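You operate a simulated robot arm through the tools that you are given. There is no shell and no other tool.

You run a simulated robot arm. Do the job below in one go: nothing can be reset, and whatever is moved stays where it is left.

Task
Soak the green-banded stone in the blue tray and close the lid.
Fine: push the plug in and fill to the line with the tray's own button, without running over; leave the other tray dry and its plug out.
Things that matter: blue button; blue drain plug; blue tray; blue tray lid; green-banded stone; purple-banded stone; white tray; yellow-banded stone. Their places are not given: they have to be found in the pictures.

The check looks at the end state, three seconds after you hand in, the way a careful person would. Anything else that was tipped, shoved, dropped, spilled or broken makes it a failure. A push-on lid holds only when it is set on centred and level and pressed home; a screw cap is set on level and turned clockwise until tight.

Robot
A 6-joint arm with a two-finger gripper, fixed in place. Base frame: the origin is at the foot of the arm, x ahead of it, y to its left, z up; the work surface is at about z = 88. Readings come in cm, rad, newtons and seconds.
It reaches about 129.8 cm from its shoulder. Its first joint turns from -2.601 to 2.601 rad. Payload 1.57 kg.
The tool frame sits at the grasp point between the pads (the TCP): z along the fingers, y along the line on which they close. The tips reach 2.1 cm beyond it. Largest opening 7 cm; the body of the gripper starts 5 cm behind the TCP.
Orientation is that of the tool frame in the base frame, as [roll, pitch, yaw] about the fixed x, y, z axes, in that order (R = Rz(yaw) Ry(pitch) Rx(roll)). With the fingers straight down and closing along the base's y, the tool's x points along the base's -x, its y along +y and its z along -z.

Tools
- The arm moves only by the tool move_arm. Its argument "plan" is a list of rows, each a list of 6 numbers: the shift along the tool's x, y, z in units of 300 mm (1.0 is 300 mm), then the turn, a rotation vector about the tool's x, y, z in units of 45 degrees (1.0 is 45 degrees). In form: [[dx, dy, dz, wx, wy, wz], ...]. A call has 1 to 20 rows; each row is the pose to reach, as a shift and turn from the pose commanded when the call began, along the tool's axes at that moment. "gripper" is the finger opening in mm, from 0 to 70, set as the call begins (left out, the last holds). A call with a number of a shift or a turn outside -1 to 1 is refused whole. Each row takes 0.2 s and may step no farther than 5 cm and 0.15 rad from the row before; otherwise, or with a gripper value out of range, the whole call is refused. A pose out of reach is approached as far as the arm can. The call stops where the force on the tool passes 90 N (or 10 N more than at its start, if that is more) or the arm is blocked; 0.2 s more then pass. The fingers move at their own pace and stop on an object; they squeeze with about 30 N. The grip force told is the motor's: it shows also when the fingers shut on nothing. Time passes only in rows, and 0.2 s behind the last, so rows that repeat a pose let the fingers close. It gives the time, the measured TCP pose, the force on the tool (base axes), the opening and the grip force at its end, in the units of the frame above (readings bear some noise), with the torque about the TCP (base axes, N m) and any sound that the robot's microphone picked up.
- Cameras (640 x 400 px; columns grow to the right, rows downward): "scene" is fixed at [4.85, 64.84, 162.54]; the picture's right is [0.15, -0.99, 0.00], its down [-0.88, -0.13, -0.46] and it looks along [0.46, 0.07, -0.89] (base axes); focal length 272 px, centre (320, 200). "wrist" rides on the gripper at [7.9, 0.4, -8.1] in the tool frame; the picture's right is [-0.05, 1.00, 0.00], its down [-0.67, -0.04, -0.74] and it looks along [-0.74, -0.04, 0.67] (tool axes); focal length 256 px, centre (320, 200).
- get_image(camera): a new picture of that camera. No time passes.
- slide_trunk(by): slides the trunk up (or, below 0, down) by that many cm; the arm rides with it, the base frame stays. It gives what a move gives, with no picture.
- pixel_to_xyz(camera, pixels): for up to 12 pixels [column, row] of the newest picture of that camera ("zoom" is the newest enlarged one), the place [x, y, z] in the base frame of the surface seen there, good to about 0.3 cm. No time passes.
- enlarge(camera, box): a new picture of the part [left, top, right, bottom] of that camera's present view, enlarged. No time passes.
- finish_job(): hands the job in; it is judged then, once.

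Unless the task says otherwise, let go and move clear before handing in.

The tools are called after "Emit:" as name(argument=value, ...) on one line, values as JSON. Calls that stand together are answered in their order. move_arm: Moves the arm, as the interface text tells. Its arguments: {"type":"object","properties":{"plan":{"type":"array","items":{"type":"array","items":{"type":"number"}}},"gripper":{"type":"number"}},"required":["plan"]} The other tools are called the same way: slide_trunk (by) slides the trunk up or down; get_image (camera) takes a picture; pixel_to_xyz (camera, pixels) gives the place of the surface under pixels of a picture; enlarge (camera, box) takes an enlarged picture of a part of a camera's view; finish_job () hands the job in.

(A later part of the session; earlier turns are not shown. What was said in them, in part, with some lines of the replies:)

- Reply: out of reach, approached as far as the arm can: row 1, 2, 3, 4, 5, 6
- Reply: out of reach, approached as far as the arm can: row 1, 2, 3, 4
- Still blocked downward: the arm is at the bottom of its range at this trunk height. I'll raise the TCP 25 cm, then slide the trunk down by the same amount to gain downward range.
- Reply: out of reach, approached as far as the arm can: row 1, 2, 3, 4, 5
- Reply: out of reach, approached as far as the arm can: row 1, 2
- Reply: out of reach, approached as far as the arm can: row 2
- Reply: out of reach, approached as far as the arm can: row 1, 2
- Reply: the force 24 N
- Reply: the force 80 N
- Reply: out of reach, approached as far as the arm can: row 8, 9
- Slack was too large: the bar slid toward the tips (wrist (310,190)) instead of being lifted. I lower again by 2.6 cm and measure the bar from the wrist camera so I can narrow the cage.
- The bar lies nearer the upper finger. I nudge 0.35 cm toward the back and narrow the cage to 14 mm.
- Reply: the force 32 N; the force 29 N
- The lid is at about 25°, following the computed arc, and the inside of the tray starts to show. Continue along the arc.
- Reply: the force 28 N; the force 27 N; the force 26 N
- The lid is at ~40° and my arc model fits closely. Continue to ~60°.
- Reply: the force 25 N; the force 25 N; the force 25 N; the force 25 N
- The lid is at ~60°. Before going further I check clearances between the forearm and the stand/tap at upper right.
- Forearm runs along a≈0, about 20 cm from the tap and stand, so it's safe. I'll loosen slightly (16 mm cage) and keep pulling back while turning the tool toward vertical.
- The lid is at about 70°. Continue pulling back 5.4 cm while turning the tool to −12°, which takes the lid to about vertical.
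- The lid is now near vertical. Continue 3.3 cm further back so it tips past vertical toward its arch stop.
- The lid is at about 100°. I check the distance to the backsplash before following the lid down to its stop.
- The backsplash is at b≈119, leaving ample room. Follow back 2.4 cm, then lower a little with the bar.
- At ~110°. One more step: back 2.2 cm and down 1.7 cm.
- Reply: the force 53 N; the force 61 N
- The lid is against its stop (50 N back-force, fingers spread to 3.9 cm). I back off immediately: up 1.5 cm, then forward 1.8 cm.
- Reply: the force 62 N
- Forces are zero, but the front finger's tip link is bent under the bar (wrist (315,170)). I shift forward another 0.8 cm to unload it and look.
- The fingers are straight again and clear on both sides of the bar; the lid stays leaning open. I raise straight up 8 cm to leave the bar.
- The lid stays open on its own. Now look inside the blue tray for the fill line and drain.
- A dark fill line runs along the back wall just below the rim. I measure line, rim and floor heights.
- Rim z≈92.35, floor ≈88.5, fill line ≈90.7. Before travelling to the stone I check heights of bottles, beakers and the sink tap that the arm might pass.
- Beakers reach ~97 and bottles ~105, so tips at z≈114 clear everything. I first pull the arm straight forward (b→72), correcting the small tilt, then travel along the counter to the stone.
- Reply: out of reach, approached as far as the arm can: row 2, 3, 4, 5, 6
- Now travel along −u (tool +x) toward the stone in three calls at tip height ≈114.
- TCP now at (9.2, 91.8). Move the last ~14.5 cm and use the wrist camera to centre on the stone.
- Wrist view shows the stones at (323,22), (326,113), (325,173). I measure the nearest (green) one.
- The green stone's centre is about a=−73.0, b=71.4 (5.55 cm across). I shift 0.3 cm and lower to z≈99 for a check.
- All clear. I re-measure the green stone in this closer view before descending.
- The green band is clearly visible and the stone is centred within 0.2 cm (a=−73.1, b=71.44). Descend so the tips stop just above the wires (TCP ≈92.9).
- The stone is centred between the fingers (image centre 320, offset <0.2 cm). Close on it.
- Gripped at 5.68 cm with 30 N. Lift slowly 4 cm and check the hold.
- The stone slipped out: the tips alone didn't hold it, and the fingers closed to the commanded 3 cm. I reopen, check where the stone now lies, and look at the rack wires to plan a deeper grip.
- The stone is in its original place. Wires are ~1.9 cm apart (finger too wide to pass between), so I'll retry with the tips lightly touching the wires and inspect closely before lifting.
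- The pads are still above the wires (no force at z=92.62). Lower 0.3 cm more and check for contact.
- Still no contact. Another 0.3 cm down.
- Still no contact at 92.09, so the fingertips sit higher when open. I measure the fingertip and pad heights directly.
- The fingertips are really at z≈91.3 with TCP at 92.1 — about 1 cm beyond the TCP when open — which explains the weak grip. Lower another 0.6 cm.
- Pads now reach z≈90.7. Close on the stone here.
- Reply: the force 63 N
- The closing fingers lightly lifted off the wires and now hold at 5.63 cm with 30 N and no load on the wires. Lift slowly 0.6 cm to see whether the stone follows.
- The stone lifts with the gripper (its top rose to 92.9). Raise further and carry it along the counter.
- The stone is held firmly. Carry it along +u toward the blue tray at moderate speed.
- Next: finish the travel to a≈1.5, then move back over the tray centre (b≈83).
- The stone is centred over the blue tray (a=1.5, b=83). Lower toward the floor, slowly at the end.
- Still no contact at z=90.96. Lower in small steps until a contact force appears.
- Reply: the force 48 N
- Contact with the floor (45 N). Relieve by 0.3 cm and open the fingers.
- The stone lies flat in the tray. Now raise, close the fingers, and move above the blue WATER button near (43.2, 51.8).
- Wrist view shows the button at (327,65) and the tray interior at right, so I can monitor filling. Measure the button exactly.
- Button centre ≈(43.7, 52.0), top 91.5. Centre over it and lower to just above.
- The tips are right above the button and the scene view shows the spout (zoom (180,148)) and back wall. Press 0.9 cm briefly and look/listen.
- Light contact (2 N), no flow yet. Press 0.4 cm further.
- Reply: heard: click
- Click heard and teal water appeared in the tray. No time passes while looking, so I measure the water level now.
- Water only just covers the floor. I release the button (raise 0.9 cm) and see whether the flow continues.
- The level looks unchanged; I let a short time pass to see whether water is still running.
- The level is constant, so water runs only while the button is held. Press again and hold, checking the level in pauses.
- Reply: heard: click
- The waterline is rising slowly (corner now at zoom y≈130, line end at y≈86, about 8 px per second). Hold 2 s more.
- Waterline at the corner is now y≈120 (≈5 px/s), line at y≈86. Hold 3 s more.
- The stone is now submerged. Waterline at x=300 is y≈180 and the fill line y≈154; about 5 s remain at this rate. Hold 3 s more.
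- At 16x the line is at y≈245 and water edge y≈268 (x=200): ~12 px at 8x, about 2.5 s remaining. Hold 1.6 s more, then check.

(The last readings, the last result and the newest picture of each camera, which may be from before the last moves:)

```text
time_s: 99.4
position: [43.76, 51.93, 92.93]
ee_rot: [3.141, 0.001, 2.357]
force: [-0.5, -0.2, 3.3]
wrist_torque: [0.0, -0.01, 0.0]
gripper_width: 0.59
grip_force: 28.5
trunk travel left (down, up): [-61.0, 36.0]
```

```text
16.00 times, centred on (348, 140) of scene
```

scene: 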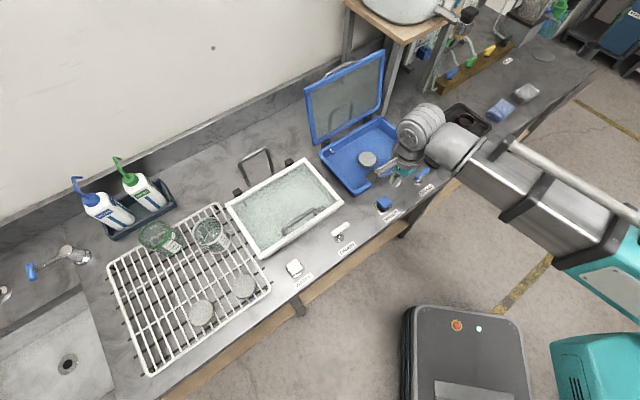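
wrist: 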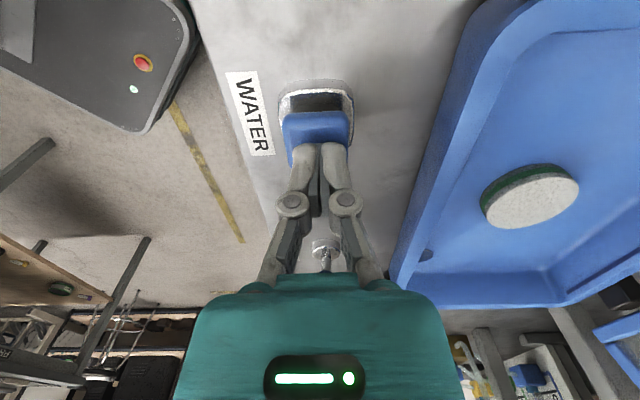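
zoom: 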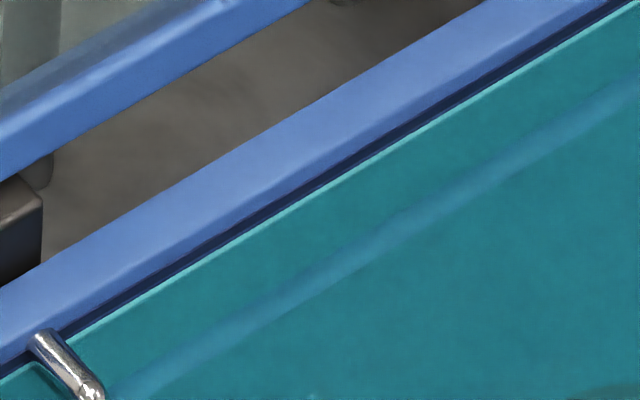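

The water edge (16x, x=200: y≈256) is just under the line band (y≈238–250). Hold ~0.6 s more, then check again.

Emit:
move_arm(plan=[[0, 0, 0, 0, 0, 0], [0, 0, 0, 0, 0, 0]])

Emit:
enlarge(camera="scene", box=[360, 115, 385, 135])

Emit:
enlarge(camera="scene", box=[335, 130, 360, 150])

```text
time_s: 100.0
position: [43.75, 52.03, 92.84]
ee_rot: [3.141, 0.0, 2.355]
force: [0.2, 0.0, 4.3]
wrist_torque: [0.0, 0.0, 0.01]
gripper_width: 0.59
grip_force: 28.7
trunk travel left (down, up): [-61.0, 36.0]
```

```text
16.00 times, centred on (372, 125) of scene
```

zoom: 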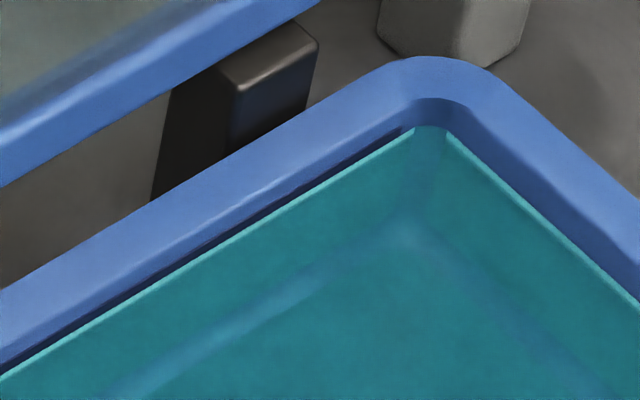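

```text
16.00 times, centred on (348, 140) of scene
```

zoom: 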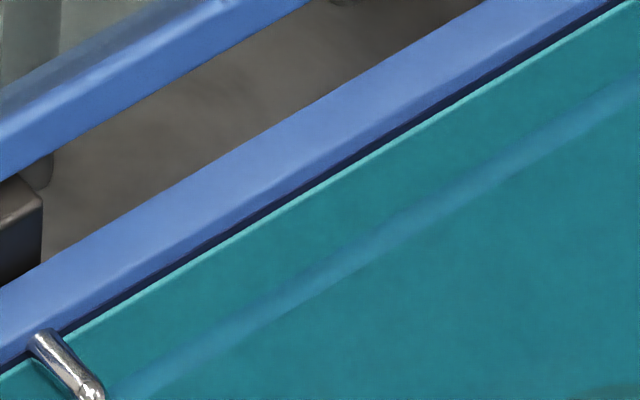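

The water edge now reaches the line band. Release the button now by raising.

Emit:
slide_trunk(by=3)

Emit:
enlarge(camera="scene", box=[360, 115, 385, 135])

Emit:
enlarge(camera="scene", box=[310, 110, 430, 220])

```text
time_s: 100.7
position: [43.89, 51.9, 95.81]
ee_rot: [-3.141, 0.0, 2.357]
force: [0.9, 0.8, -0.7]
wrist_torque: [0.0, 0.02, 0.0]
gripper_width: 0.02
grip_force: 29.0
trunk travel left (down, up): [-64.0, 33.0]
```

```text
16.00 times, centred on (372, 125) of scene
```

zoom: 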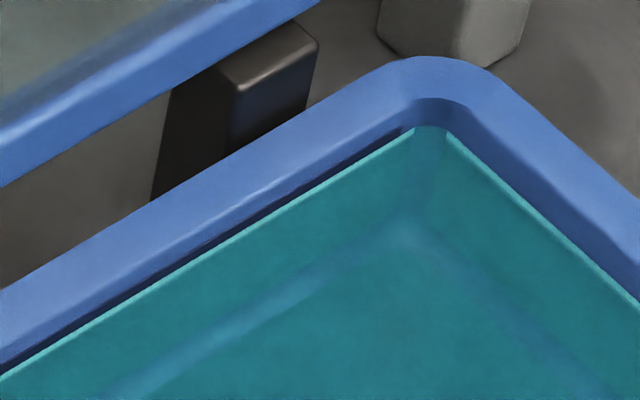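

```text
3.64 times, centred on (370, 165) of scene
```

zoom: 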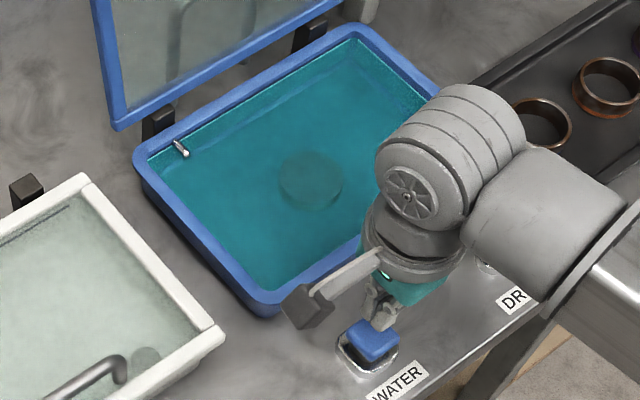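

The water sits at the line and the stone is fully under water. Now raise the arm to go back to the lid handle; I'll measure the handle's current place.

Emit:
slide_trunk(by=22)

Emit:
get_image(camera="scene")

Emit:
enlarge(camera="scene", box=[290, 40, 410, 140])

```text
time_s: 103.0
position: [43.85, 51.96, 117.9]
ee_rot: [-3.14, 0.0, 2.357]
force: [0.1, 0.4, -0.7]
wrist_torque: [0.0, 0.01, 0.01]
gripper_width: 0.03
grip_force: 29.0
trunk travel left (down, up): [-86.0, 11.0]
```

```text
taken
```

scene: 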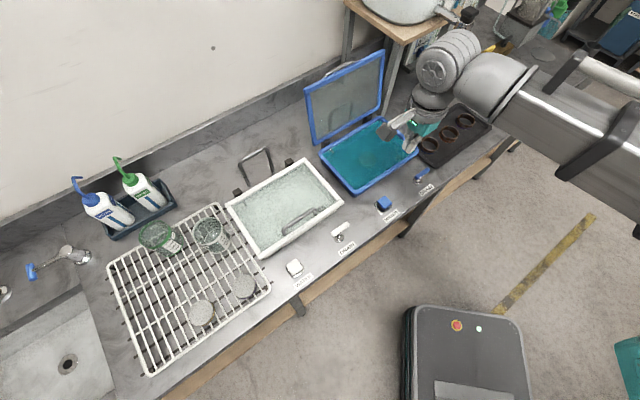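

```text
4.00 times, centred on (350, 90) of scene
```

zoom: 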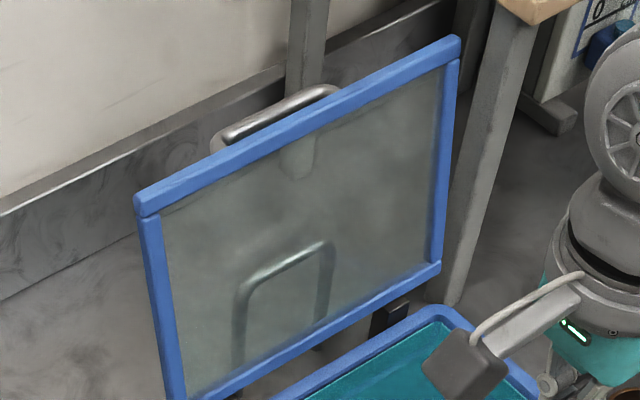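

Emit:
pixel_to_xyz(camera="zoom", pixels=[[250, 125], [270, 117], [300, 100], [320, 93], [222, 137], [140, 195], [300, 120], [455, 45], [300, 112], [440, 265], [175, 395], [290, 95]])

```text
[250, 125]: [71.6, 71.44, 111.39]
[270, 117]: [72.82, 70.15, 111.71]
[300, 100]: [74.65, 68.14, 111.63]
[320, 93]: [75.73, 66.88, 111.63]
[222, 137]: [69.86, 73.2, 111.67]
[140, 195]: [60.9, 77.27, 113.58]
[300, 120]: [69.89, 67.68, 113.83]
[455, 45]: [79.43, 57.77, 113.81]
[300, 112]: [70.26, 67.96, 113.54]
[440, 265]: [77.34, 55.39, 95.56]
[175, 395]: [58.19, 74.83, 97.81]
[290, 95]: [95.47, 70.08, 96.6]
```

The handle bar is now centred at about b=101.2, z=111.1 and the lid's top edge at b≈97.3, z≈113.8 (lid ≈100° open). I go over the lid at tip height ≈115.8 with the fingers at 24 mm to cage the bar again.

Emit:
move_arm(plan=[[-0.08, 0.1, 0, 0, 0, 0], [-0.16, 0.2, 0, 0, 0, 0], [-0.237, 0.31, 0, 0, 0, 0], [-0.237, 0.45, 0, 0, 0, 0], [-0.237, 0.6, 0, 0, 0, 0], [-0.237, 0.75, 0, 0, 0, 0], [-0.237, 0.88, 0, 0, 0, 0]], gripper=24)

Emit:
get_image(camera="scene")

Emit:
get_image(camera="wrist")

```text
time_s: 104.6
position: [67.66, 65.69, 117.69]
ee_rot: [-3.139, 0.0, 2.356]
force: [0.1, 0.4, -0.8]
wrist_torque: [-0.01, 0.05, -0.02]
gripper_width: 2.42
grip_force: 0.0
trunk travel left (down, up): [-86.0, 11.0]
```

```text
taken
```

scene: 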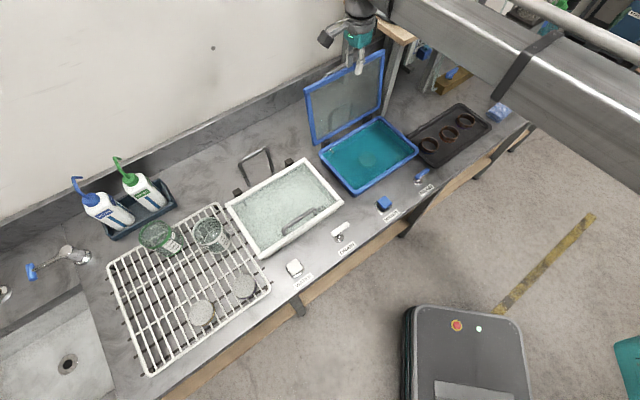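

```text
taken
```

wrist: 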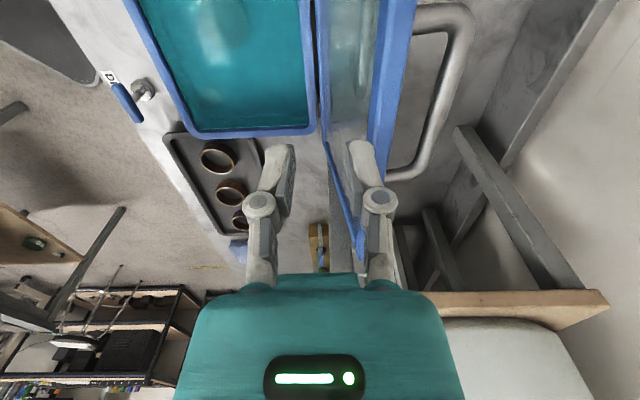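

TCP at b=94.3; the bar is to the right in the wrist view (445,100). Move 7 cm further back.

Emit:
move_arm(plan=[[0, 0.08, 0, 0, 0, 0], [0, 0.16, 0, 0, 0, 0], [0, 0.233, 0, 0, 0, 0]])

Emit:
get_image(camera="wrist")

Emit:
pixel_to_xyz(camera="wrist", pixels=[[320, 130], [318, 110], [322, 100], [322, 120], [310, 60], [260, 140], [235, 100]])

```text
time_s: 105.4
position: [72.59, 70.42, 117.74]
ee_rot: [-3.138, 0.0, 2.358]
force: [0.6, 0.4, 0.1]
wrist_torque: [0.05, -0.05, -0.02]
gripper_width: 2.4
grip_force: 0.1
trunk travel left (down, up): [-86.0, 11.0]
```

```text
taken
```

wrist: 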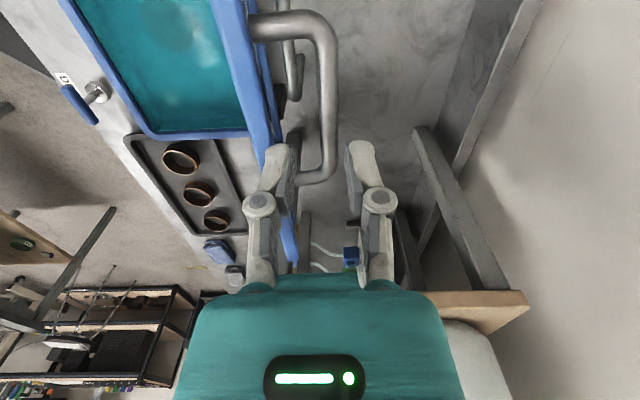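

```text
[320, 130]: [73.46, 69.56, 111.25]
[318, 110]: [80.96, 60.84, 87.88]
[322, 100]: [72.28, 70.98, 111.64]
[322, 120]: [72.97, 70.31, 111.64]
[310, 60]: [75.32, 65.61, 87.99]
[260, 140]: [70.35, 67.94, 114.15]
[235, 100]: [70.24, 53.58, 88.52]
```

The bar (b≈101.3, z≈111.2) is centred between the fingers. Lower 6.4 cm around it.

Emit:
move_arm(plan=[[0, 0.006, 0, 0, 0, 0], [0, 0.006, 0, 0, 0, 0]])

Emit:
slide_trunk(by=-4)

Emit:
get_image(camera="wrist")

```text
time_s: 106.0
position: [72.63, 70.59, 117.84]
ee_rot: [-3.14, 0.0, 2.356]
force: [0.7, -0.5, -0.6]
wrist_torque: [0.0, 0.0, 0.03]
gripper_width: 2.4
grip_force: 0.2
trunk travel left (down, up): [-86.0, 11.0]
```

```text
time_s: 106.9
position: [72.58, 70.56, 113.79]
ee_rot: [-3.141, 0.0, 2.355]
force: [0.2, -0.4, 0.4]
wrist_torque: [0.02, 0.02, 0.0]
gripper_width: 2.41
grip_force: 0.2
trunk travel left (down, up): [-82.0, 15.0]
```

```text
taken
```

wrist: 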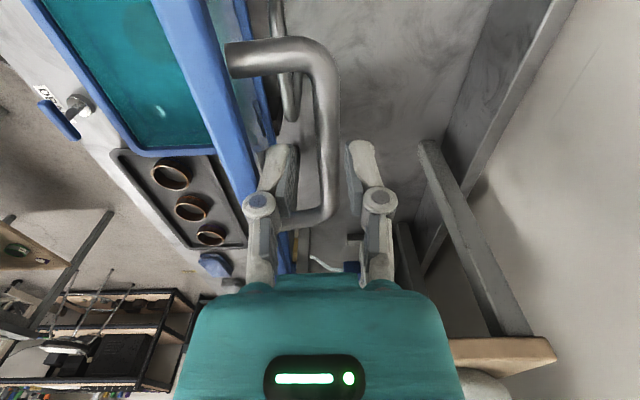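

The bar enters between the fingertips without touching. Lower another 2.6 cm so the bar sits at the pads, then narrow to 15 mm.

Emit:
slide_trunk(by=-2.6)

Emit:
move_arm(plan=[[0, 0, 0, 0, 0, 0], [0, 0, 0, 0, 0, 0]], gripper=15)

Emit:
get_image(camera="wrist")

```text
time_s: 107.6
position: [72.57, 70.63, 111.21]
ee_rot: [-3.138, 0.001, 2.358]
force: [1.4, 0.0, -0.5]
wrist_torque: [-0.01, -0.03, 0.01]
gripper_width: 2.42
grip_force: 0.1
trunk travel left (down, up): [-79.4, 17.6]
```

```text
time_s: 108.2
position: [72.6, 70.62, 111.16]
ee_rot: [-3.14, 0.0, 2.357]
force: [0.7, 1.4, 1.1]
wrist_torque: [0.01, -0.01, 0.01]
gripper_width: 1.64
grip_force: 1.3
trunk travel left (down, up): [-79.4, 17.6]
```

```text
taken
```

wrist: 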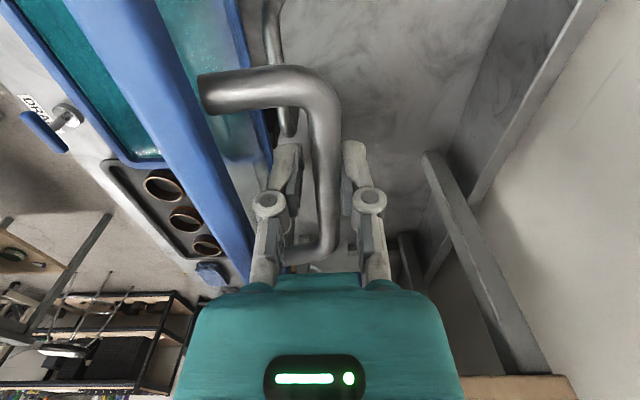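

The bar is caged (touching the back finger). Pull the lid forward 6.4 cm with a slight tool tilt; it should pass vertical and rest on the front finger.

Emit:
move_arm(plan=[[0, -0.04, -0.0005, -0.05, 0, 0], [0, -0.08, -0.002, -0.1, 0, 0], [0, -0.12, -0.004, -0.15, 0, 0], [0, -0.16, -0.007, -0.2, 0, 0], [0, -0.2, -0.011, -0.24, 0, 0], [0, -0.213, -0.0133, -0.267, 0, 0]])

Emit:
get_image(camera="wrist")

Emit:
enlarge(camera="scene", box=[300, 40, 440, 170])

```text
time_s: 109.6
position: [68.11, 66.09, 111.56]
ee_rot: [2.932, 0.0, 2.357]
force: [0.0, -0.2, 0.3]
wrist_torque: [-0.01, 0.0, -0.01]
gripper_width: 1.57
grip_force: 0.6
trunk travel left (down, up): [-79.4, 17.6]
```

```text
taken
```

wrist: 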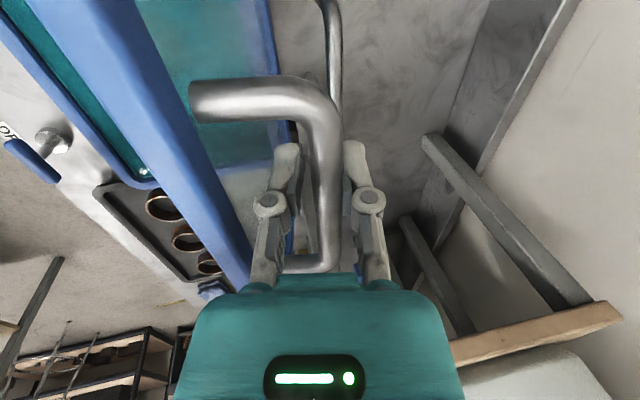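

```text
3.08 times, centred on (370, 105) of scene
```

zoom: 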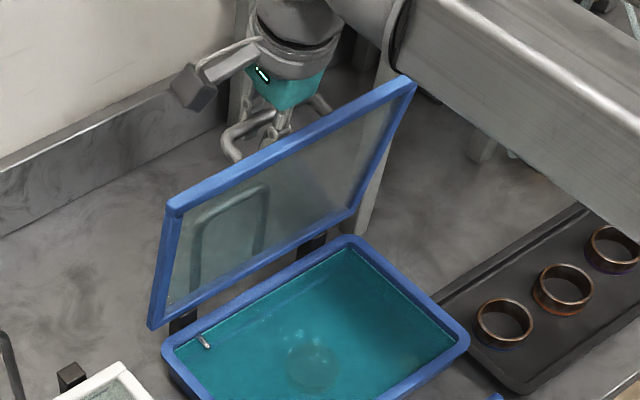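

The lid is at about 80° and held in the cage; the tray below is undisturbed. Continue forward in small stages with tilt and trunk corrections.

Emit:
move_arm(plan=[[0, -0.0348, -0.0127, -0.0445, 0, 0], [0, -0.0696, -0.0254, -0.089, 0, 0]])

Emit:
slide_trunk(by=-0.6)

Emit:
get_image(camera="wrist")

```text
time_s: 110.2
position: [66.45, 64.35, 111.99]
ee_rot: [2.863, 0.0, 2.356]
force: [0.4, -0.3, -0.3]
wrist_torque: [-0.03, 0.02, -0.02]
gripper_width: 1.51
grip_force: 0.7
trunk travel left (down, up): [-79.4, 17.6]
```

```text
time_s: 110.7
position: [66.52, 64.41, 111.4]
ee_rot: [2.865, 0.0, 2.358]
force: [-0.3, 1.3, 0.0]
wrist_torque: [0.01, 0.01, -0.01]
gripper_width: 1.51
grip_force: 0.0
trunk travel left (down, up): [-78.8, 18.2]
```

```text
taken
```

wrist: 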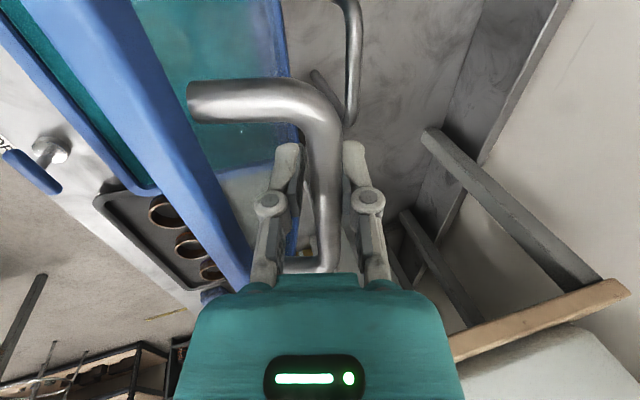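

Good: cage centred, forces near zero. Next two stages.

Emit:
move_arm(plan=[[0, -0.0313, -0.0179, -0.057, 0, 0], [0, -0.0626, -0.0358, -0.114, 0, 0]])

Emit:
slide_trunk(by=-0.7)

Emit:
move_arm(plan=[[0, -0.0306, -0.0228, -0.056, 0, 0], [0, -0.0611, -0.0456, -0.111, 0, 0]])

Emit:
slide_trunk(by=-0.8)

Emit:
get_image(camera="wrist")

Emit:
enlarge(camera="scene", box=[300, 40, 440, 190])

```text
time_s: 111.3
position: [65.12, 62.87, 111.86]
ee_rot: [2.774, 0.002, 2.356]
force: [-0.4, 0.2, 0.5]
wrist_torque: [-0.02, -0.01, -0.02]
gripper_width: 1.5
grip_force: 0.0
trunk travel left (down, up): [-78.8, 18.2]
```

```text
time_s: 111.9
position: [65.16, 62.91, 111.14]
ee_rot: [2.775, 0.0, 2.355]
force: [0.8, -0.5, -0.3]
wrist_torque: [0.02, -0.02, 0.01]
gripper_width: 1.49
grip_force: 0.1
trunk travel left (down, up): [-78.1, 18.9]
```

```text
time_s: 112.5
position: [63.41, 61.29, 111.78]
ee_rot: [2.685, 0.0, 2.357]
force: [-0.5, -1.4, -0.6]
wrist_torque: [0.01, 0.0, -0.02]
gripper_width: 1.52
grip_force: 0.1
trunk travel left (down, up): [-78.1, 18.9]
```

```text
time_s: 113.1
position: [63.45, 61.46, 111.0]
ee_rot: [2.687, -0.001, 2.354]
force: [-0.4, 0.0, -0.4]
wrist_torque: [-0.02, -0.02, 0.01]
gripper_width: 1.47
grip_force: 0.1
trunk travel left (down, up): [-77.3, 19.7]
```

```text
taken
```

wrist: 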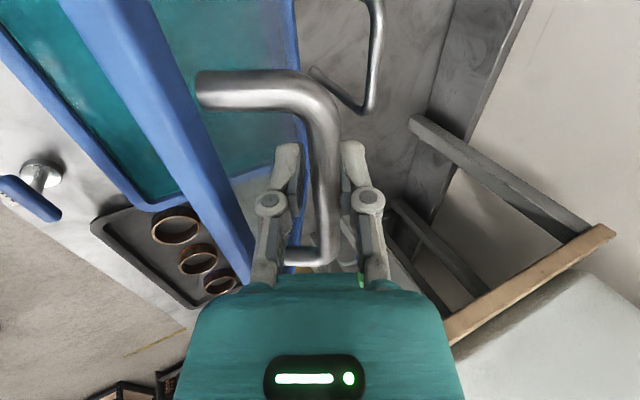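

```text
2.67 times, centred on (370, 115) of scene
```

zoom: 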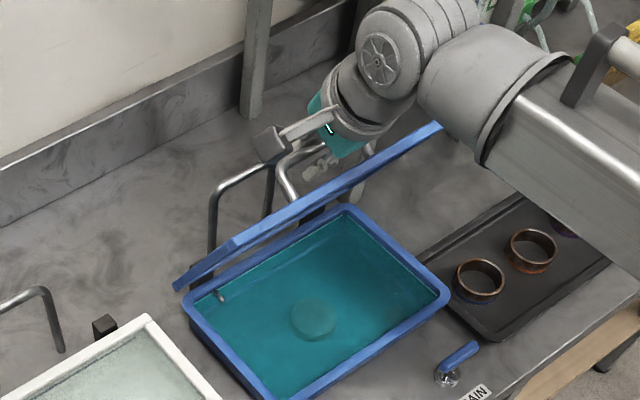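

The lid is at ~60°, all calm. Now I take a firm hold on the bar (8 mm command) and follow the arc down in steps, first with tilt to −30°.

Emit:
move_arm(plan=[[0, 0, 0, 0, 0, 0], [0, -0.0136, -0.0178, -0.045, 0, 0], [0, -0.0272, -0.0355, -0.089, 0, 0]], gripper=8)

Emit:
slide_trunk(by=-0.5)

Emit:
move_arm(plan=[[0, -0.0217, -0.0125, 0, 0, 0], [0, -0.0433, -0.025, 0, 0, 0]])

Emit:
slide_trunk(by=-0.75)

Emit:
get_image(camera="wrist")

Emit:
enlarge(camera="scene", box=[300, 40, 440, 190])

```text
time_s: 113.9
position: [62.48, 60.32, 111.79]
ee_rot: [2.617, -0.001, 2.356]
force: [-0.6, -1.0, 0.7]
wrist_torque: [0.03, 0.0, -0.02]
gripper_width: 1.14
grip_force: 3.0
trunk travel left (down, up): [-77.3, 19.7]
```

```text
time_s: 114.4
position: [62.22, 60.29, 111.42]
ee_rot: [2.612, -0.001, 2.357]
force: [-7.6, -8.8, 22.1]
wrist_torque: [0.12, 0.11, -0.25]
gripper_width: 1.07
grip_force: 31.8
trunk travel left (down, up): [-76.8, 20.2]
```

```text
time_s: 115.0
position: [61.7, 59.6, 110.95]
ee_rot: [2.62, 0.001, 2.356]
force: [2.9, 3.6, -10.2]
wrist_torque: [0.37, 0.23, -0.05]
gripper_width: 1.1
grip_force: 32.2
trunk travel left (down, up): [-76.8, 20.2]
```

```text
time_s: 115.6
position: [61.21, 59.23, 110.61]
ee_rot: [2.617, -0.001, 2.356]
force: [-8.9, -10.2, 18.7]
wrist_torque: [0.22, 0.23, -0.15]
gripper_width: 1.11
grip_force: 31.7
trunk travel left (down, up): [-76.0, 21.0]
```

```text
taken
```

wrist: 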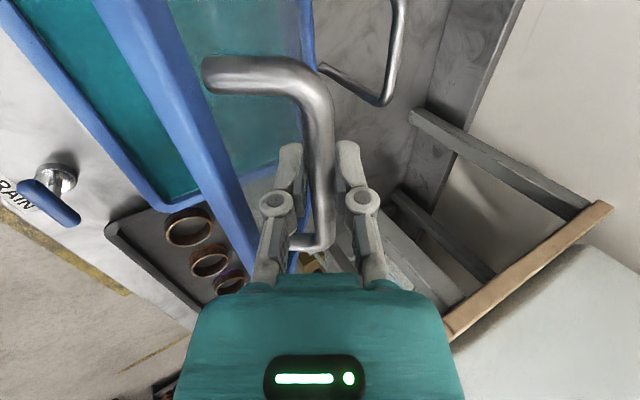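

```text
2.67 times, centred on (370, 115) of scene
```

zoom: 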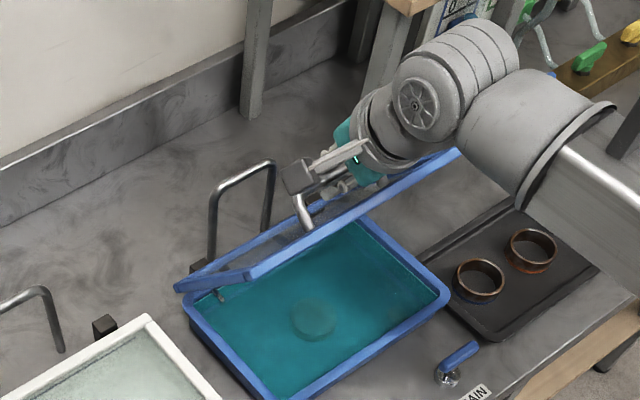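

The lid is coming down under control (~50°). Continue the steps.

Emit:
move_arm(plan=[[0, -0.0202, -0.0117, 0, 0, 0], [0, -0.0404, -0.0233, 0, 0, 0]])

Emit:
slide_trunk(by=-0.85)

Emit:
move_arm(plan=[[0, -0.0202, -0.0117, 0, 0, 0], [0, -0.0404, -0.0233, 0, 0, 0]])

Emit:
slide_trunk(by=-1.0)

Emit:
move_arm(plan=[[0, -0.018, -0.0104, 0, 0, 0], [0, -0.0361, -0.0208, 0, 0, 0]])

Emit:
slide_trunk(by=-1.1)

Emit:
get_image(camera="wrist")

Emit:
enlarge(camera="scene", box=[300, 60, 440, 210])

```text
time_s: 116.2
position: [60.8, 58.71, 110.21]
ee_rot: [2.619, -0.002, 2.356]
force: [4.1, 5.5, -10.3]
wrist_torque: [0.1, -0.03, -0.24]
gripper_width: 1.12
grip_force: 32.0
trunk travel left (down, up): [-76.0, 21.0]
```

```text
time_s: 116.7
position: [60.24, 58.08, 109.77]
ee_rot: [2.615, -0.001, 2.356]
force: [-11.4, -11.0, 17.7]
wrist_torque: [0.23, 0.3, -0.1]
gripper_width: 1.11
grip_force: 31.9
trunk travel left (down, up): [-75.2, 21.8]
```

```text
time_s: 117.3
position: [59.82, 57.74, 109.27]
ee_rot: [2.619, -0.001, 2.356]
force: [6.1, 7.5, -13.1]
wrist_torque: [0.16, 0.02, -0.22]
gripper_width: 1.1
grip_force: 32.3
trunk travel left (down, up): [-75.2, 21.8]
```

```text
time_s: 117.9
position: [59.2, 57.23, 108.71]
ee_rot: [2.618, 0.002, 2.357]
force: [-10.1, -12.4, 14.4]
wrist_torque: [0.16, 0.25, -0.17]
gripper_width: 1.09
grip_force: 32.5
trunk travel left (down, up): [-74.2, 22.8]
```

```text
time_s: 118.5
position: [58.88, 56.83, 108.43]
ee_rot: [2.619, 0.0, 2.355]
force: [7.2, 5.0, -9.1]
wrist_torque: [0.13, 0.06, -0.24]
gripper_width: 1.05
grip_force: 32.0
trunk travel left (down, up): [-74.2, 22.8]
```

```text
time_s: 119.1
position: [58.32, 56.39, 107.6]
ee_rot: [2.616, 0.001, 2.356]
force: [-11.0, -15.3, 15.2]
wrist_torque: [0.14, 0.2, -0.16]
gripper_width: 1.1
grip_force: 32.1
trunk travel left (down, up): [-73.1, 23.9]
```

```text
taken
```

wrist: 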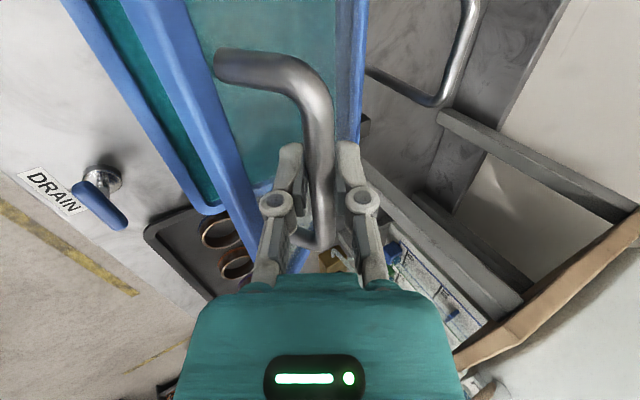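

```text
2.67 times, centred on (370, 135) of scene
```

zoom: 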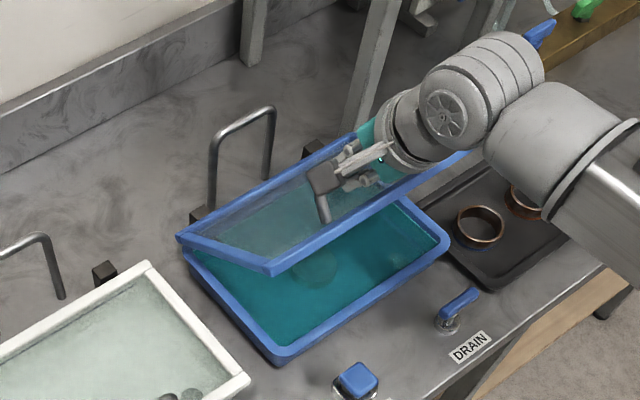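

About 35° now. Continue.

Emit:
move_arm(plan=[[0, -0.0166, -0.0096, 0, 0, 0], [0, -0.0332, -0.0192, 0, 0, 0]])

Emit:
slide_trunk(by=-1.2)

Emit:
move_arm(plan=[[0, -0.0159, -0.0092, 0, 0, 0], [0, -0.0318, -0.0183, 0, 0, 0]])

Emit:
slide_trunk(by=-1.25)

Emit:
move_arm(plan=[[0, -0.0144, -0.0083, 0, 0, 0], [0, -0.0289, -0.0167, 0, 0, 0]])

Emit:
slide_trunk(by=-1.35)

Emit:
get_image(camera="wrist")

Emit:
enlarge(camera="scene", box=[300, 60, 440, 210])

```text
time_s: 119.7
position: [58.1, 56.05, 107.2]
ee_rot: [2.617, 0.0, 2.356]
force: [5.3, 7.2, -8.2]
wrist_torque: [0.09, 0.0, -0.24]
gripper_width: 1.12
grip_force: 31.9
trunk travel left (down, up): [-73.1, 23.9]
```

```text
time_s: 120.3
position: [57.53, 55.46, 106.4]
ee_rot: [2.618, 0.0, 2.356]
force: [-15.4, -14.4, 13.5]
wrist_torque: [0.22, 0.33, -0.07]
gripper_width: 1.08
grip_force: 32.0
trunk travel left (down, up): [-71.9, 25.1]
```

```text
time_s: 120.9
position: [57.42, 55.35, 106.14]
ee_rot: [2.619, -0.001, 2.357]
force: [1.3, 10.1, -6.6]
wrist_torque: [0.09, -0.05, -0.26]
gripper_width: 1.09
grip_force: 31.7
trunk travel left (down, up): [-71.9, 25.1]
```

```text
time_s: 121.5
position: [56.8, 54.72, 105.04]
ee_rot: [2.617, -0.001, 2.356]
force: [-18.0, -9.8, 9.8]
wrist_torque: [0.31, 0.39, -0.01]
gripper_width: 1.09
grip_force: 32.3
trunk travel left (down, up): [-70.6, 26.4]
```

```text
time_s: 122.1
position: [56.74, 54.62, 104.95]
ee_rot: [2.618, -0.001, 2.357]
force: [2.7, 13.0, -6.7]
wrist_torque: [0.13, 0.04, -0.15]
gripper_width: 1.11
grip_force: 31.8
trunk travel left (down, up): [-70.6, 26.4]
```

```text
time_s: 122.7
position: [56.13, 54.16, 103.8]
ee_rot: [2.619, 0.0, 2.356]
force: [-17.2, -7.3, 7.5]
wrist_torque: [0.21, 0.33, -0.02]
gripper_width: 1.1
grip_force: 31.8
trunk travel left (down, up): [-69.3, 27.7]
```

```text
taken
```

wrist: 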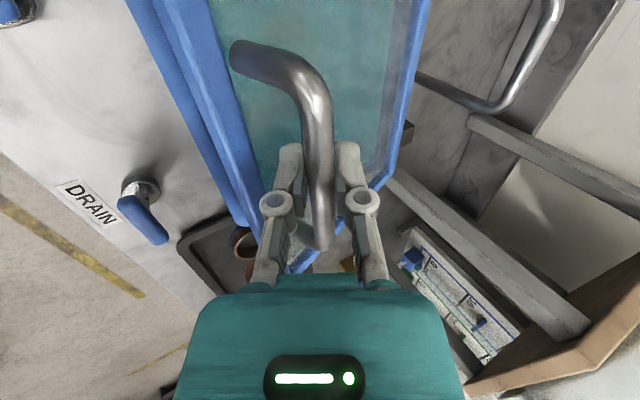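

```text
2.67 times, centred on (370, 135) of scene
```

zoom: 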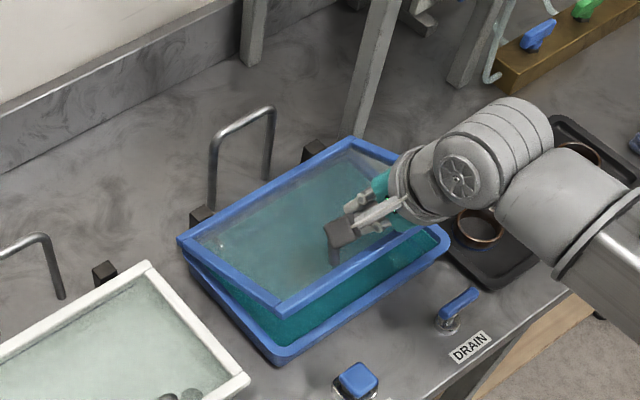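

About 20°. Continue down with smaller horizontal steps.

Emit:
move_arm(plan=[[0, -0.0123, -0.0071, 0, 0, 0], [0, -0.0245, -0.0142, 0, 0, 0]])

Emit:
slide_trunk(by=-1.45)

Emit:
move_arm(plan=[[0, -0.0108, -0.0063, 0, 0, 0], [0, -0.0217, -0.0125, 0, 0, 0]])

Emit:
slide_trunk(by=-1.5)

Emit:
move_arm(plan=[[0, -0.0087, -0.005, 0, 0, 0], [0, -0.0173, -0.01, 0, 0, 0]])

Emit:
slide_trunk(by=-1.5)

Emit:
get_image(camera="wrist")

Emit:
enlarge(camera="scene", box=[300, 80, 440, 210])

```text
time_s: 123.3
position: [55.94, 54.05, 103.55]
ee_rot: [2.618, 0.002, 2.356]
force: [1.3, 12.4, -5.1]
wrist_torque: [0.21, 0.03, -0.13]
gripper_width: 1.1
grip_force: 32.1
trunk travel left (down, up): [-69.3, 27.7]
```

```text
time_s: 123.9
position: [55.52, 53.56, 102.32]
ee_rot: [2.62, 0.0, 2.355]
force: [-17.9, -8.3, 4.3]
wrist_torque: [0.18, 0.32, -0.04]
gripper_width: 1.11
grip_force: 31.7
trunk travel left (down, up): [-67.8, 29.2]
```

```text
time_s: 124.5
position: [55.59, 53.5, 101.96]
ee_rot: [2.617, 0.0, 2.355]
force: [0.4, 11.0, -3.3]
wrist_torque: [0.09, -0.04, -0.19]
gripper_width: 1.08
grip_force: 31.8
trunk travel left (down, up): [-67.8, 29.2]
```

```text
time_s: 125.2
position: [55.15, 53.03, 100.76]
ee_rot: [2.619, -0.002, 2.357]
force: [-16.1, -5.6, 2.0]
wrist_torque: [0.12, 0.29, -0.04]
gripper_width: 1.08
grip_force: 31.6
trunk travel left (down, up): [-66.3, 30.7]
```

```text
time_s: 125.8
position: [55.12, 53.0, 100.52]
ee_rot: [2.615, -0.001, 2.356]
force: [1.2, 12.2, -2.7]
wrist_torque: [0.12, -0.05, -0.14]
gripper_width: 1.07
grip_force: 32.1
trunk travel left (down, up): [-66.3, 30.7]
```

```text
time_s: 126.4
position: [54.72, 52.49, 99.18]
ee_rot: [2.62, 0.0, 2.357]
force: [-14.0, -2.3, -0.4]
wrist_torque: [0.08, 0.24, -0.01]
gripper_width: 1.09
grip_force: 31.5
trunk travel left (down, up): [-64.8, 32.2]
```

```text
taken
```

wrist: 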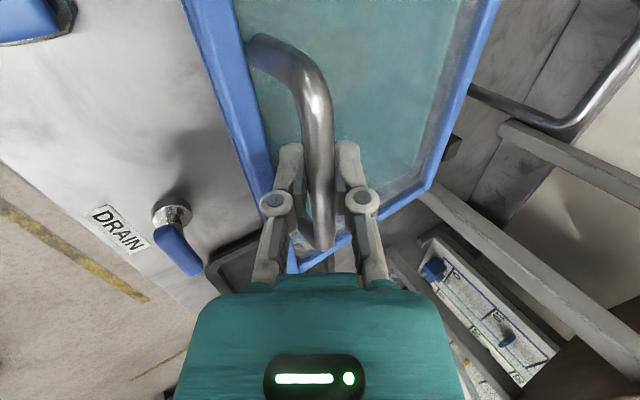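

```text
3.08 times, centred on (370, 145) of scene
```

zoom: 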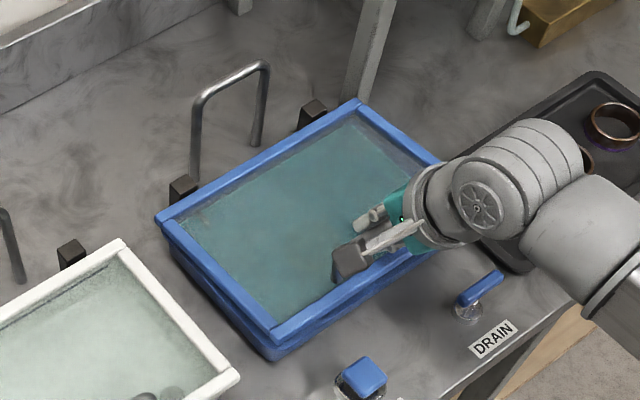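

About 5° left. Two more small steps until the lid seats.

Emit:
move_arm(plan=[[0, -0.0065, -0.0038, 0, 0, 0], [0, -0.013, -0.0075, 0, 0, 0]])

Emit:
slide_trunk(by=-1.2)

Emit:
enlarge(camera="scene", box=[300, 80, 440, 210])

```text
time_s: 127.0
position: [54.7, 52.54, 99.15]
ee_rot: [2.615, 0.001, 2.357]
force: [-0.9, 9.8, -2.0]
wrist_torque: [0.27, 0.07, -0.05]
gripper_width: 1.07
grip_force: 32.1
trunk travel left (down, up): [-64.8, 32.2]
```

```text
time_s: 127.6
position: [54.54, 52.31, 97.84]
ee_rot: [2.62, 0.001, 2.356]
force: [-8.7, 0.1, -3.0]
wrist_torque: [-0.05, 0.21, -0.12]
gripper_width: 1.09
grip_force: 31.9
trunk travel left (down, up): [-63.6, 33.4]
```

```text
3.08 times, centred on (370, 145) of scene
```

zoom: 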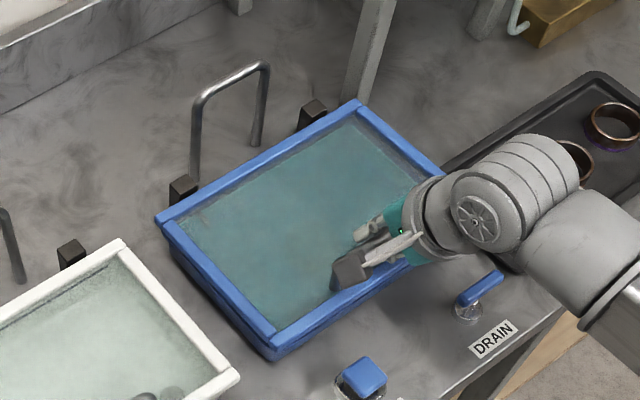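

Nearly seated. Lower 0.4 cm more and watch the force.

Emit:
slide_trunk(by=-0.4)

Emit:
slide_trunk(by=-0.3)

Emit:
enlarge(camera="scene", box=[310, 130, 390, 200])

```text
time_s: 128.1
position: [54.51, 52.31, 97.66]
ee_rot: [2.617, 0.0, 2.355]
force: [-12.9, -5.4, 0.2]
wrist_torque: [-0.03, 0.08, -0.12]
gripper_width: 1.07
grip_force: 32.0
trunk travel left (down, up): [-63.2, 33.8]
```

```text
time_s: 128.7
position: [54.37, 52.26, 97.43]
ee_rot: [2.614, -0.001, 2.355]
force: [-13.7, -7.7, 12.9]
wrist_torque: [0.07, 0.01, -0.13]
gripper_width: 1.07
grip_force: 32.1
trunk travel left (down, up): [-62.9, 34.1]
```

```text
5.71 times, centred on (350, 165) of scene
```

zoom: 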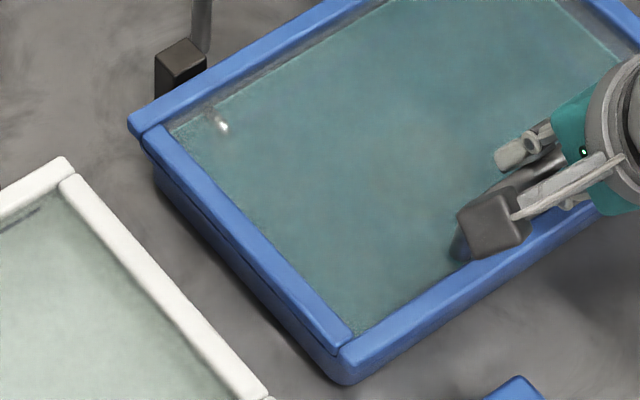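

The lid is down (bar z=97.43, 13 N resisting). Open the fingers to 26 mm and check they are clear of the bar.

Emit:
move_arm(plan=[[0, 0, 0, 0, 0, 0], [0, 0, 0, 0, 0, 0]], gripper=26)

Emit:
get_image(camera="wrist")

```text
time_s: 129.2
position: [54.74, 52.4, 97.26]
ee_rot: [2.616, 0.0, 2.357]
force: [0.3, -0.9, -0.4]
wrist_torque: [0.01, -0.02, 0.02]
gripper_width: 2.62
grip_force: 0.1
trunk travel left (down, up): [-62.9, 34.1]
```

```text
taken
```

wrist: 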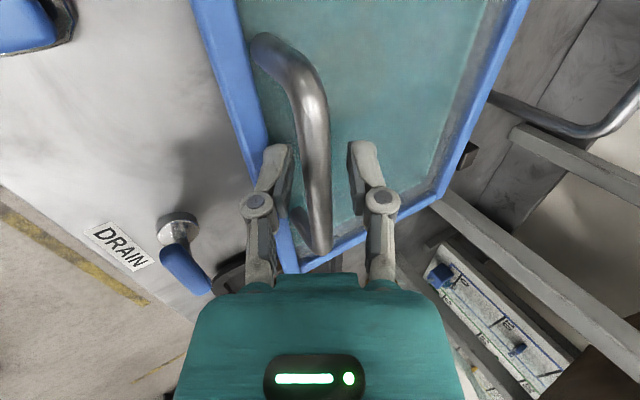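

The bar is free and centred between the fingers. Withdraw along the finger direction (tilt to −45° while backing out).

Emit:
move_arm(plan=[[0, -0.0011, -0.0168, -0.056, 0, 0], [0, -0.003, -0.0348, -0.111, 0, 0], [0, -0.0073, -0.0554, -0.167, 0, 0], [0, -0.0134, -0.0782, -0.222, 0, 0], [0, -0.0229, -0.1037, -0.278, 0, 0], [0, -0.0354, -0.132, -0.333, 0, 0], [0, -0.1249, -0.1837, -0.333, 0, 0]])

Emit:
get_image(camera="wrist")

Emit:
enlarge(camera="scene", box=[300, 90, 440, 210])

```text
time_s: 130.8
position: [50.15, 48.15, 100.22]
ee_rot: [2.356, 0.0, 2.356]
force: [0.4, -0.2, -0.5]
wrist_torque: [-0.03, 0.01, 0.0]
gripper_width: 2.61
grip_force: 0.2
trunk travel left (down, up): [-62.9, 34.1]
```

```text
taken
```

wrist: 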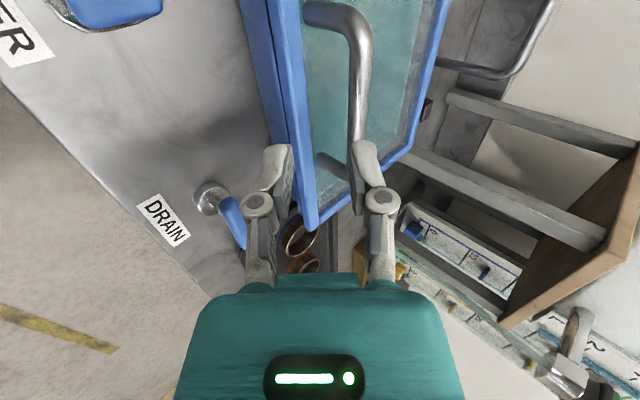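

```text
3.33 times, centred on (370, 150) of scene
```

zoom: 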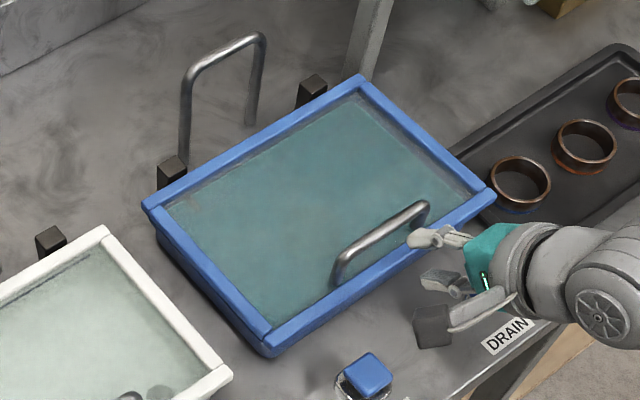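

Withdrawn cleanly; the lid looks closed. Raise the arm, set it vertical, and compare lid heights with the initial values.

Emit:
slide_trunk(by=14)

Emit:
move_arm(plan=[[0, -0.03, 0, 0.17, 0, 0], [0, -0.06, 0, 0.34, 0, 0], [0, -0.06, 0, 0.51, 0, 0], [0, -0.06, 0, 0.68, 0, 0], [0, -0.06, 0, 0.85, 0, 0], [0, -0.06, 0, 1.0, 0, 0]], gripper=0)

Emit:
get_image(camera="scene")

Emit:
enlarge(camera="scene", box=[310, 90, 430, 200])

Emit:
pixel_to_xyz(camera="zoom", pixels=[[130, 226], [265, 360], [510, 213], [340, 295], [280, 345], [400, 275], [200, 290], [300, 200], [360, 90], [250, 155]])

```text
time_s: 132.5
position: [50.2, 48.22, 114.15]
ee_rot: [2.355, -0.001, 2.356]
force: [0.1, -0.3, 0.2]
wrist_torque: [-0.02, 0.02, 0.02]
gripper_width: 2.59
grip_force: 0.0
trunk travel left (down, up): [-76.9, 20.1]
```

```text
time_s: 133.9
position: [49.53, 47.32, 108.86]
ee_rot: [-3.14, -0.001, 2.356]
force: [-0.1, -0.7, -0.6]
wrist_torque: [0.04, -0.02, 0.0]
gripper_width: 0.0
grip_force: 28.3
out of reach, approached as far as the arm can: row 1, 2, 3, 4, 5, 6
trunk travel left (down, up): [-76.9, 20.1]
```

```text
taken
```

scene: 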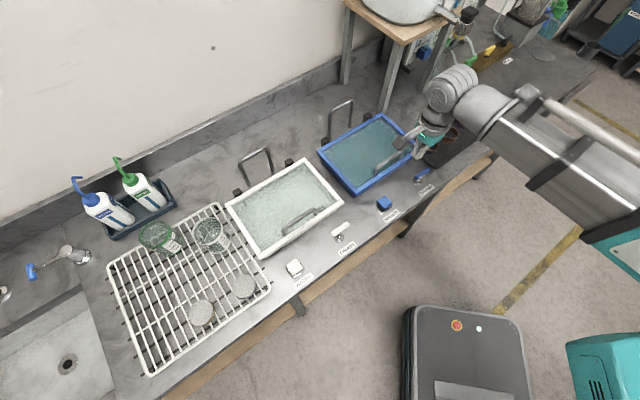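

```text
3.64 times, centred on (370, 145) of scene
```

zoom: 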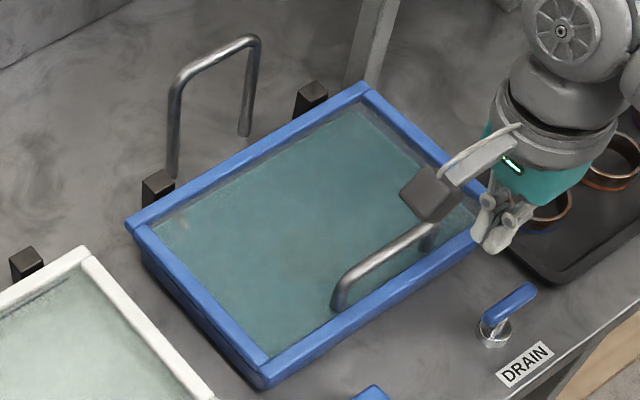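

```text
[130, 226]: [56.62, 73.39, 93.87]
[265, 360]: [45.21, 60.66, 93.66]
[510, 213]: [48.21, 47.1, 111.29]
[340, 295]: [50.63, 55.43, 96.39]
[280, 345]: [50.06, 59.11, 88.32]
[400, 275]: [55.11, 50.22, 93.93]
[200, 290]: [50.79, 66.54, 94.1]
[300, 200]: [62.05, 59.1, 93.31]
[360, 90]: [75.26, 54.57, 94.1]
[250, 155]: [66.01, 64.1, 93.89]
```

The lid's corner heights match the initial closed values exactly (93.66–93.87). I raise the arm clear and inspect the final state.

Emit:
slide_trunk(by=14)

Emit:
move_arm(plan=[[-0.1, -0.1, 0, 0, 0, 0], [-0.2, -0.2, 0, 0, 0, 0], [-0.3, -0.3, 0, 0, 0, 0], [-0.4, -0.4, 0, 0, 0, 0]])

Emit:
get_image(camera="scene")

Emit:
enlarge(camera="scene", box=[310, 90, 430, 200])

Emit:
enlarge(camera="scene", box=[370, 150, 450, 220])

```text
time_s: 135.6
position: [49.45, 47.15, 122.75]
ee_rot: [3.14, 0.0, 2.356]
force: [-0.9, -0.3, 0.0]
wrist_torque: [-0.02, 0.01, -0.03]
gripper_width: 0.0
grip_force: 28.2
trunk travel left (down, up): [-90.9, 6.1]
```

```text
time_s: 136.6
position: [49.69, 30.0, 122.77]
ee_rot: [3.14, 0.0, 2.356]
force: [-0.4, 0.1, 0.0]
wrist_torque: [-0.01, 0.04, -0.01]
gripper_width: 0.0
grip_force: 28.6
trunk travel left (down, up): [-90.9, 6.1]
```

```text
taken
```

scene: 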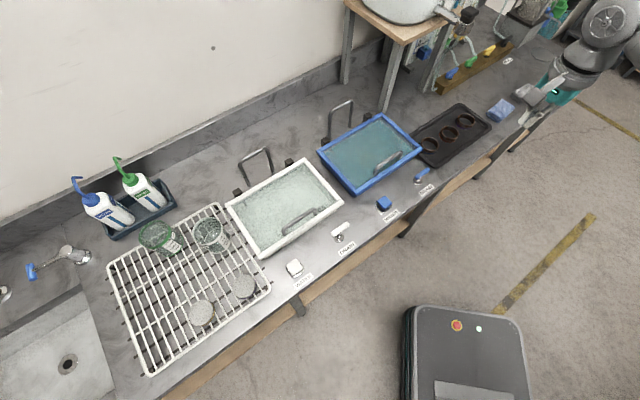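

```text
3.64 times, centred on (370, 145) of scene
```

zoom: 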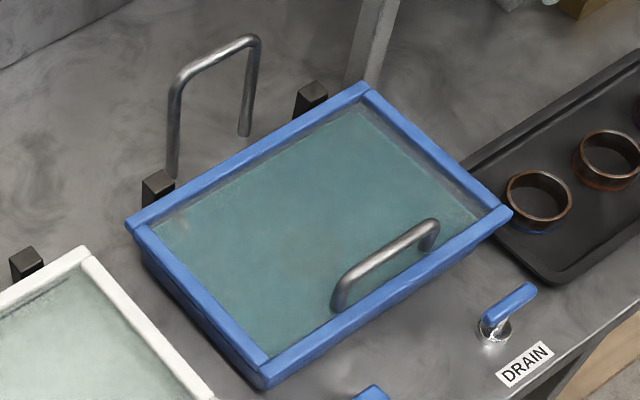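

```text
5.71 times, centred on (410, 185) of scene
```

zoom: 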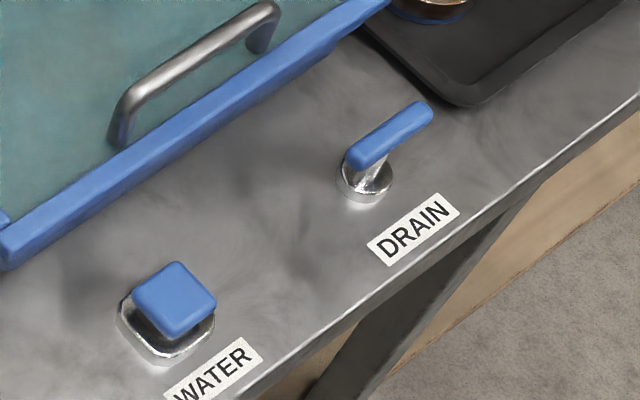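

The blue plug is down, button up, lid closed, white tray and its plug (out) untouched, other stones in place. A last close look at the water level through the lid and at the other stones.

Emit:
enlarge(camera="scene", box=[315, 110, 385, 165])

Emit:
enlarge(camera="scene", box=[100, 200, 300, 380])

Emit:
pixel_to_xyz(camera="scene", pixels=[[424, 172], [420, 175], [428, 169], [201, 311], [244, 285], [342, 228]])

```text
7.27 times, centred on (350, 138) of scene
```

zoom: 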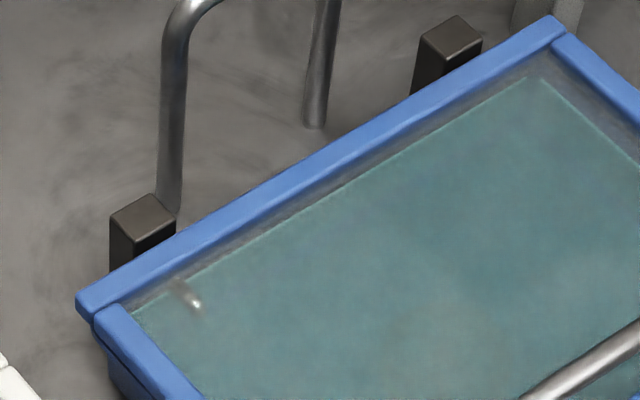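

```text
2.22 times, centred on (200, 290) of scene
```

zoom: 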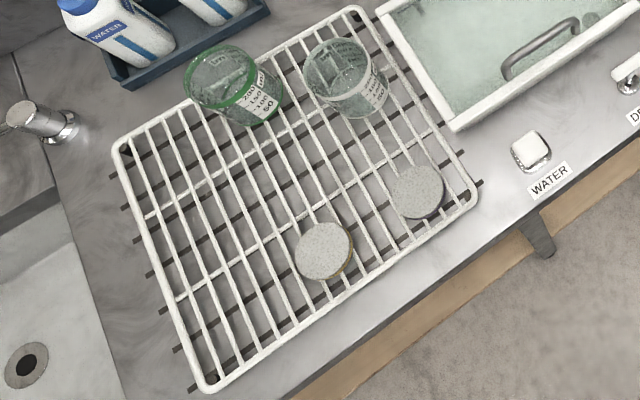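

```text
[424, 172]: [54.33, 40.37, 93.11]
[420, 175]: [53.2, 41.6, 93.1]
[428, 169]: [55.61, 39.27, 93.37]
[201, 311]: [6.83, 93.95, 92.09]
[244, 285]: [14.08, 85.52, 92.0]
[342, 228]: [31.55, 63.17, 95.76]
```

The water edge still sits at the line under the closed lid. The blue plug stays in (handle at 93.1), and the white plug is still out at 95.8. The other stones are where they were, the counter is dry, and the arm is clear, so I hand the job in.

Emit:
finish_job()

```text
The job is handed in.
```

The green-banded stone is lying flat on the floor of the blue tray, fully under water, and the lid is closed. I've handed the job in. I don't have the result of the check.

- **Plug:** the blue plug is pushed in to its stop. Its handle dropped from about z 95.9 to 93.1, and the water held.
- **Water:** I filled the tray with its own button until the water reached the fill line. I saw no overflow, and the counter looked dry in the final pictures.
- **Lid:** the lid is down at the same heights as when I first measured it closed. I did not press on it separately after letting go.
- **Other items:** the white tray is untouched and its plug is still out. The yellow- and purple-banded stones are where they started.

Two things did not go smoothly:

- **Stone:** my first grip on the stone slipped and left it in place on the rack. I then took a deeper hold and carried it over.
- **Lid stop:** while opening the lid I pushed it against its stop with about 60 N before backing off. I saw no damage.
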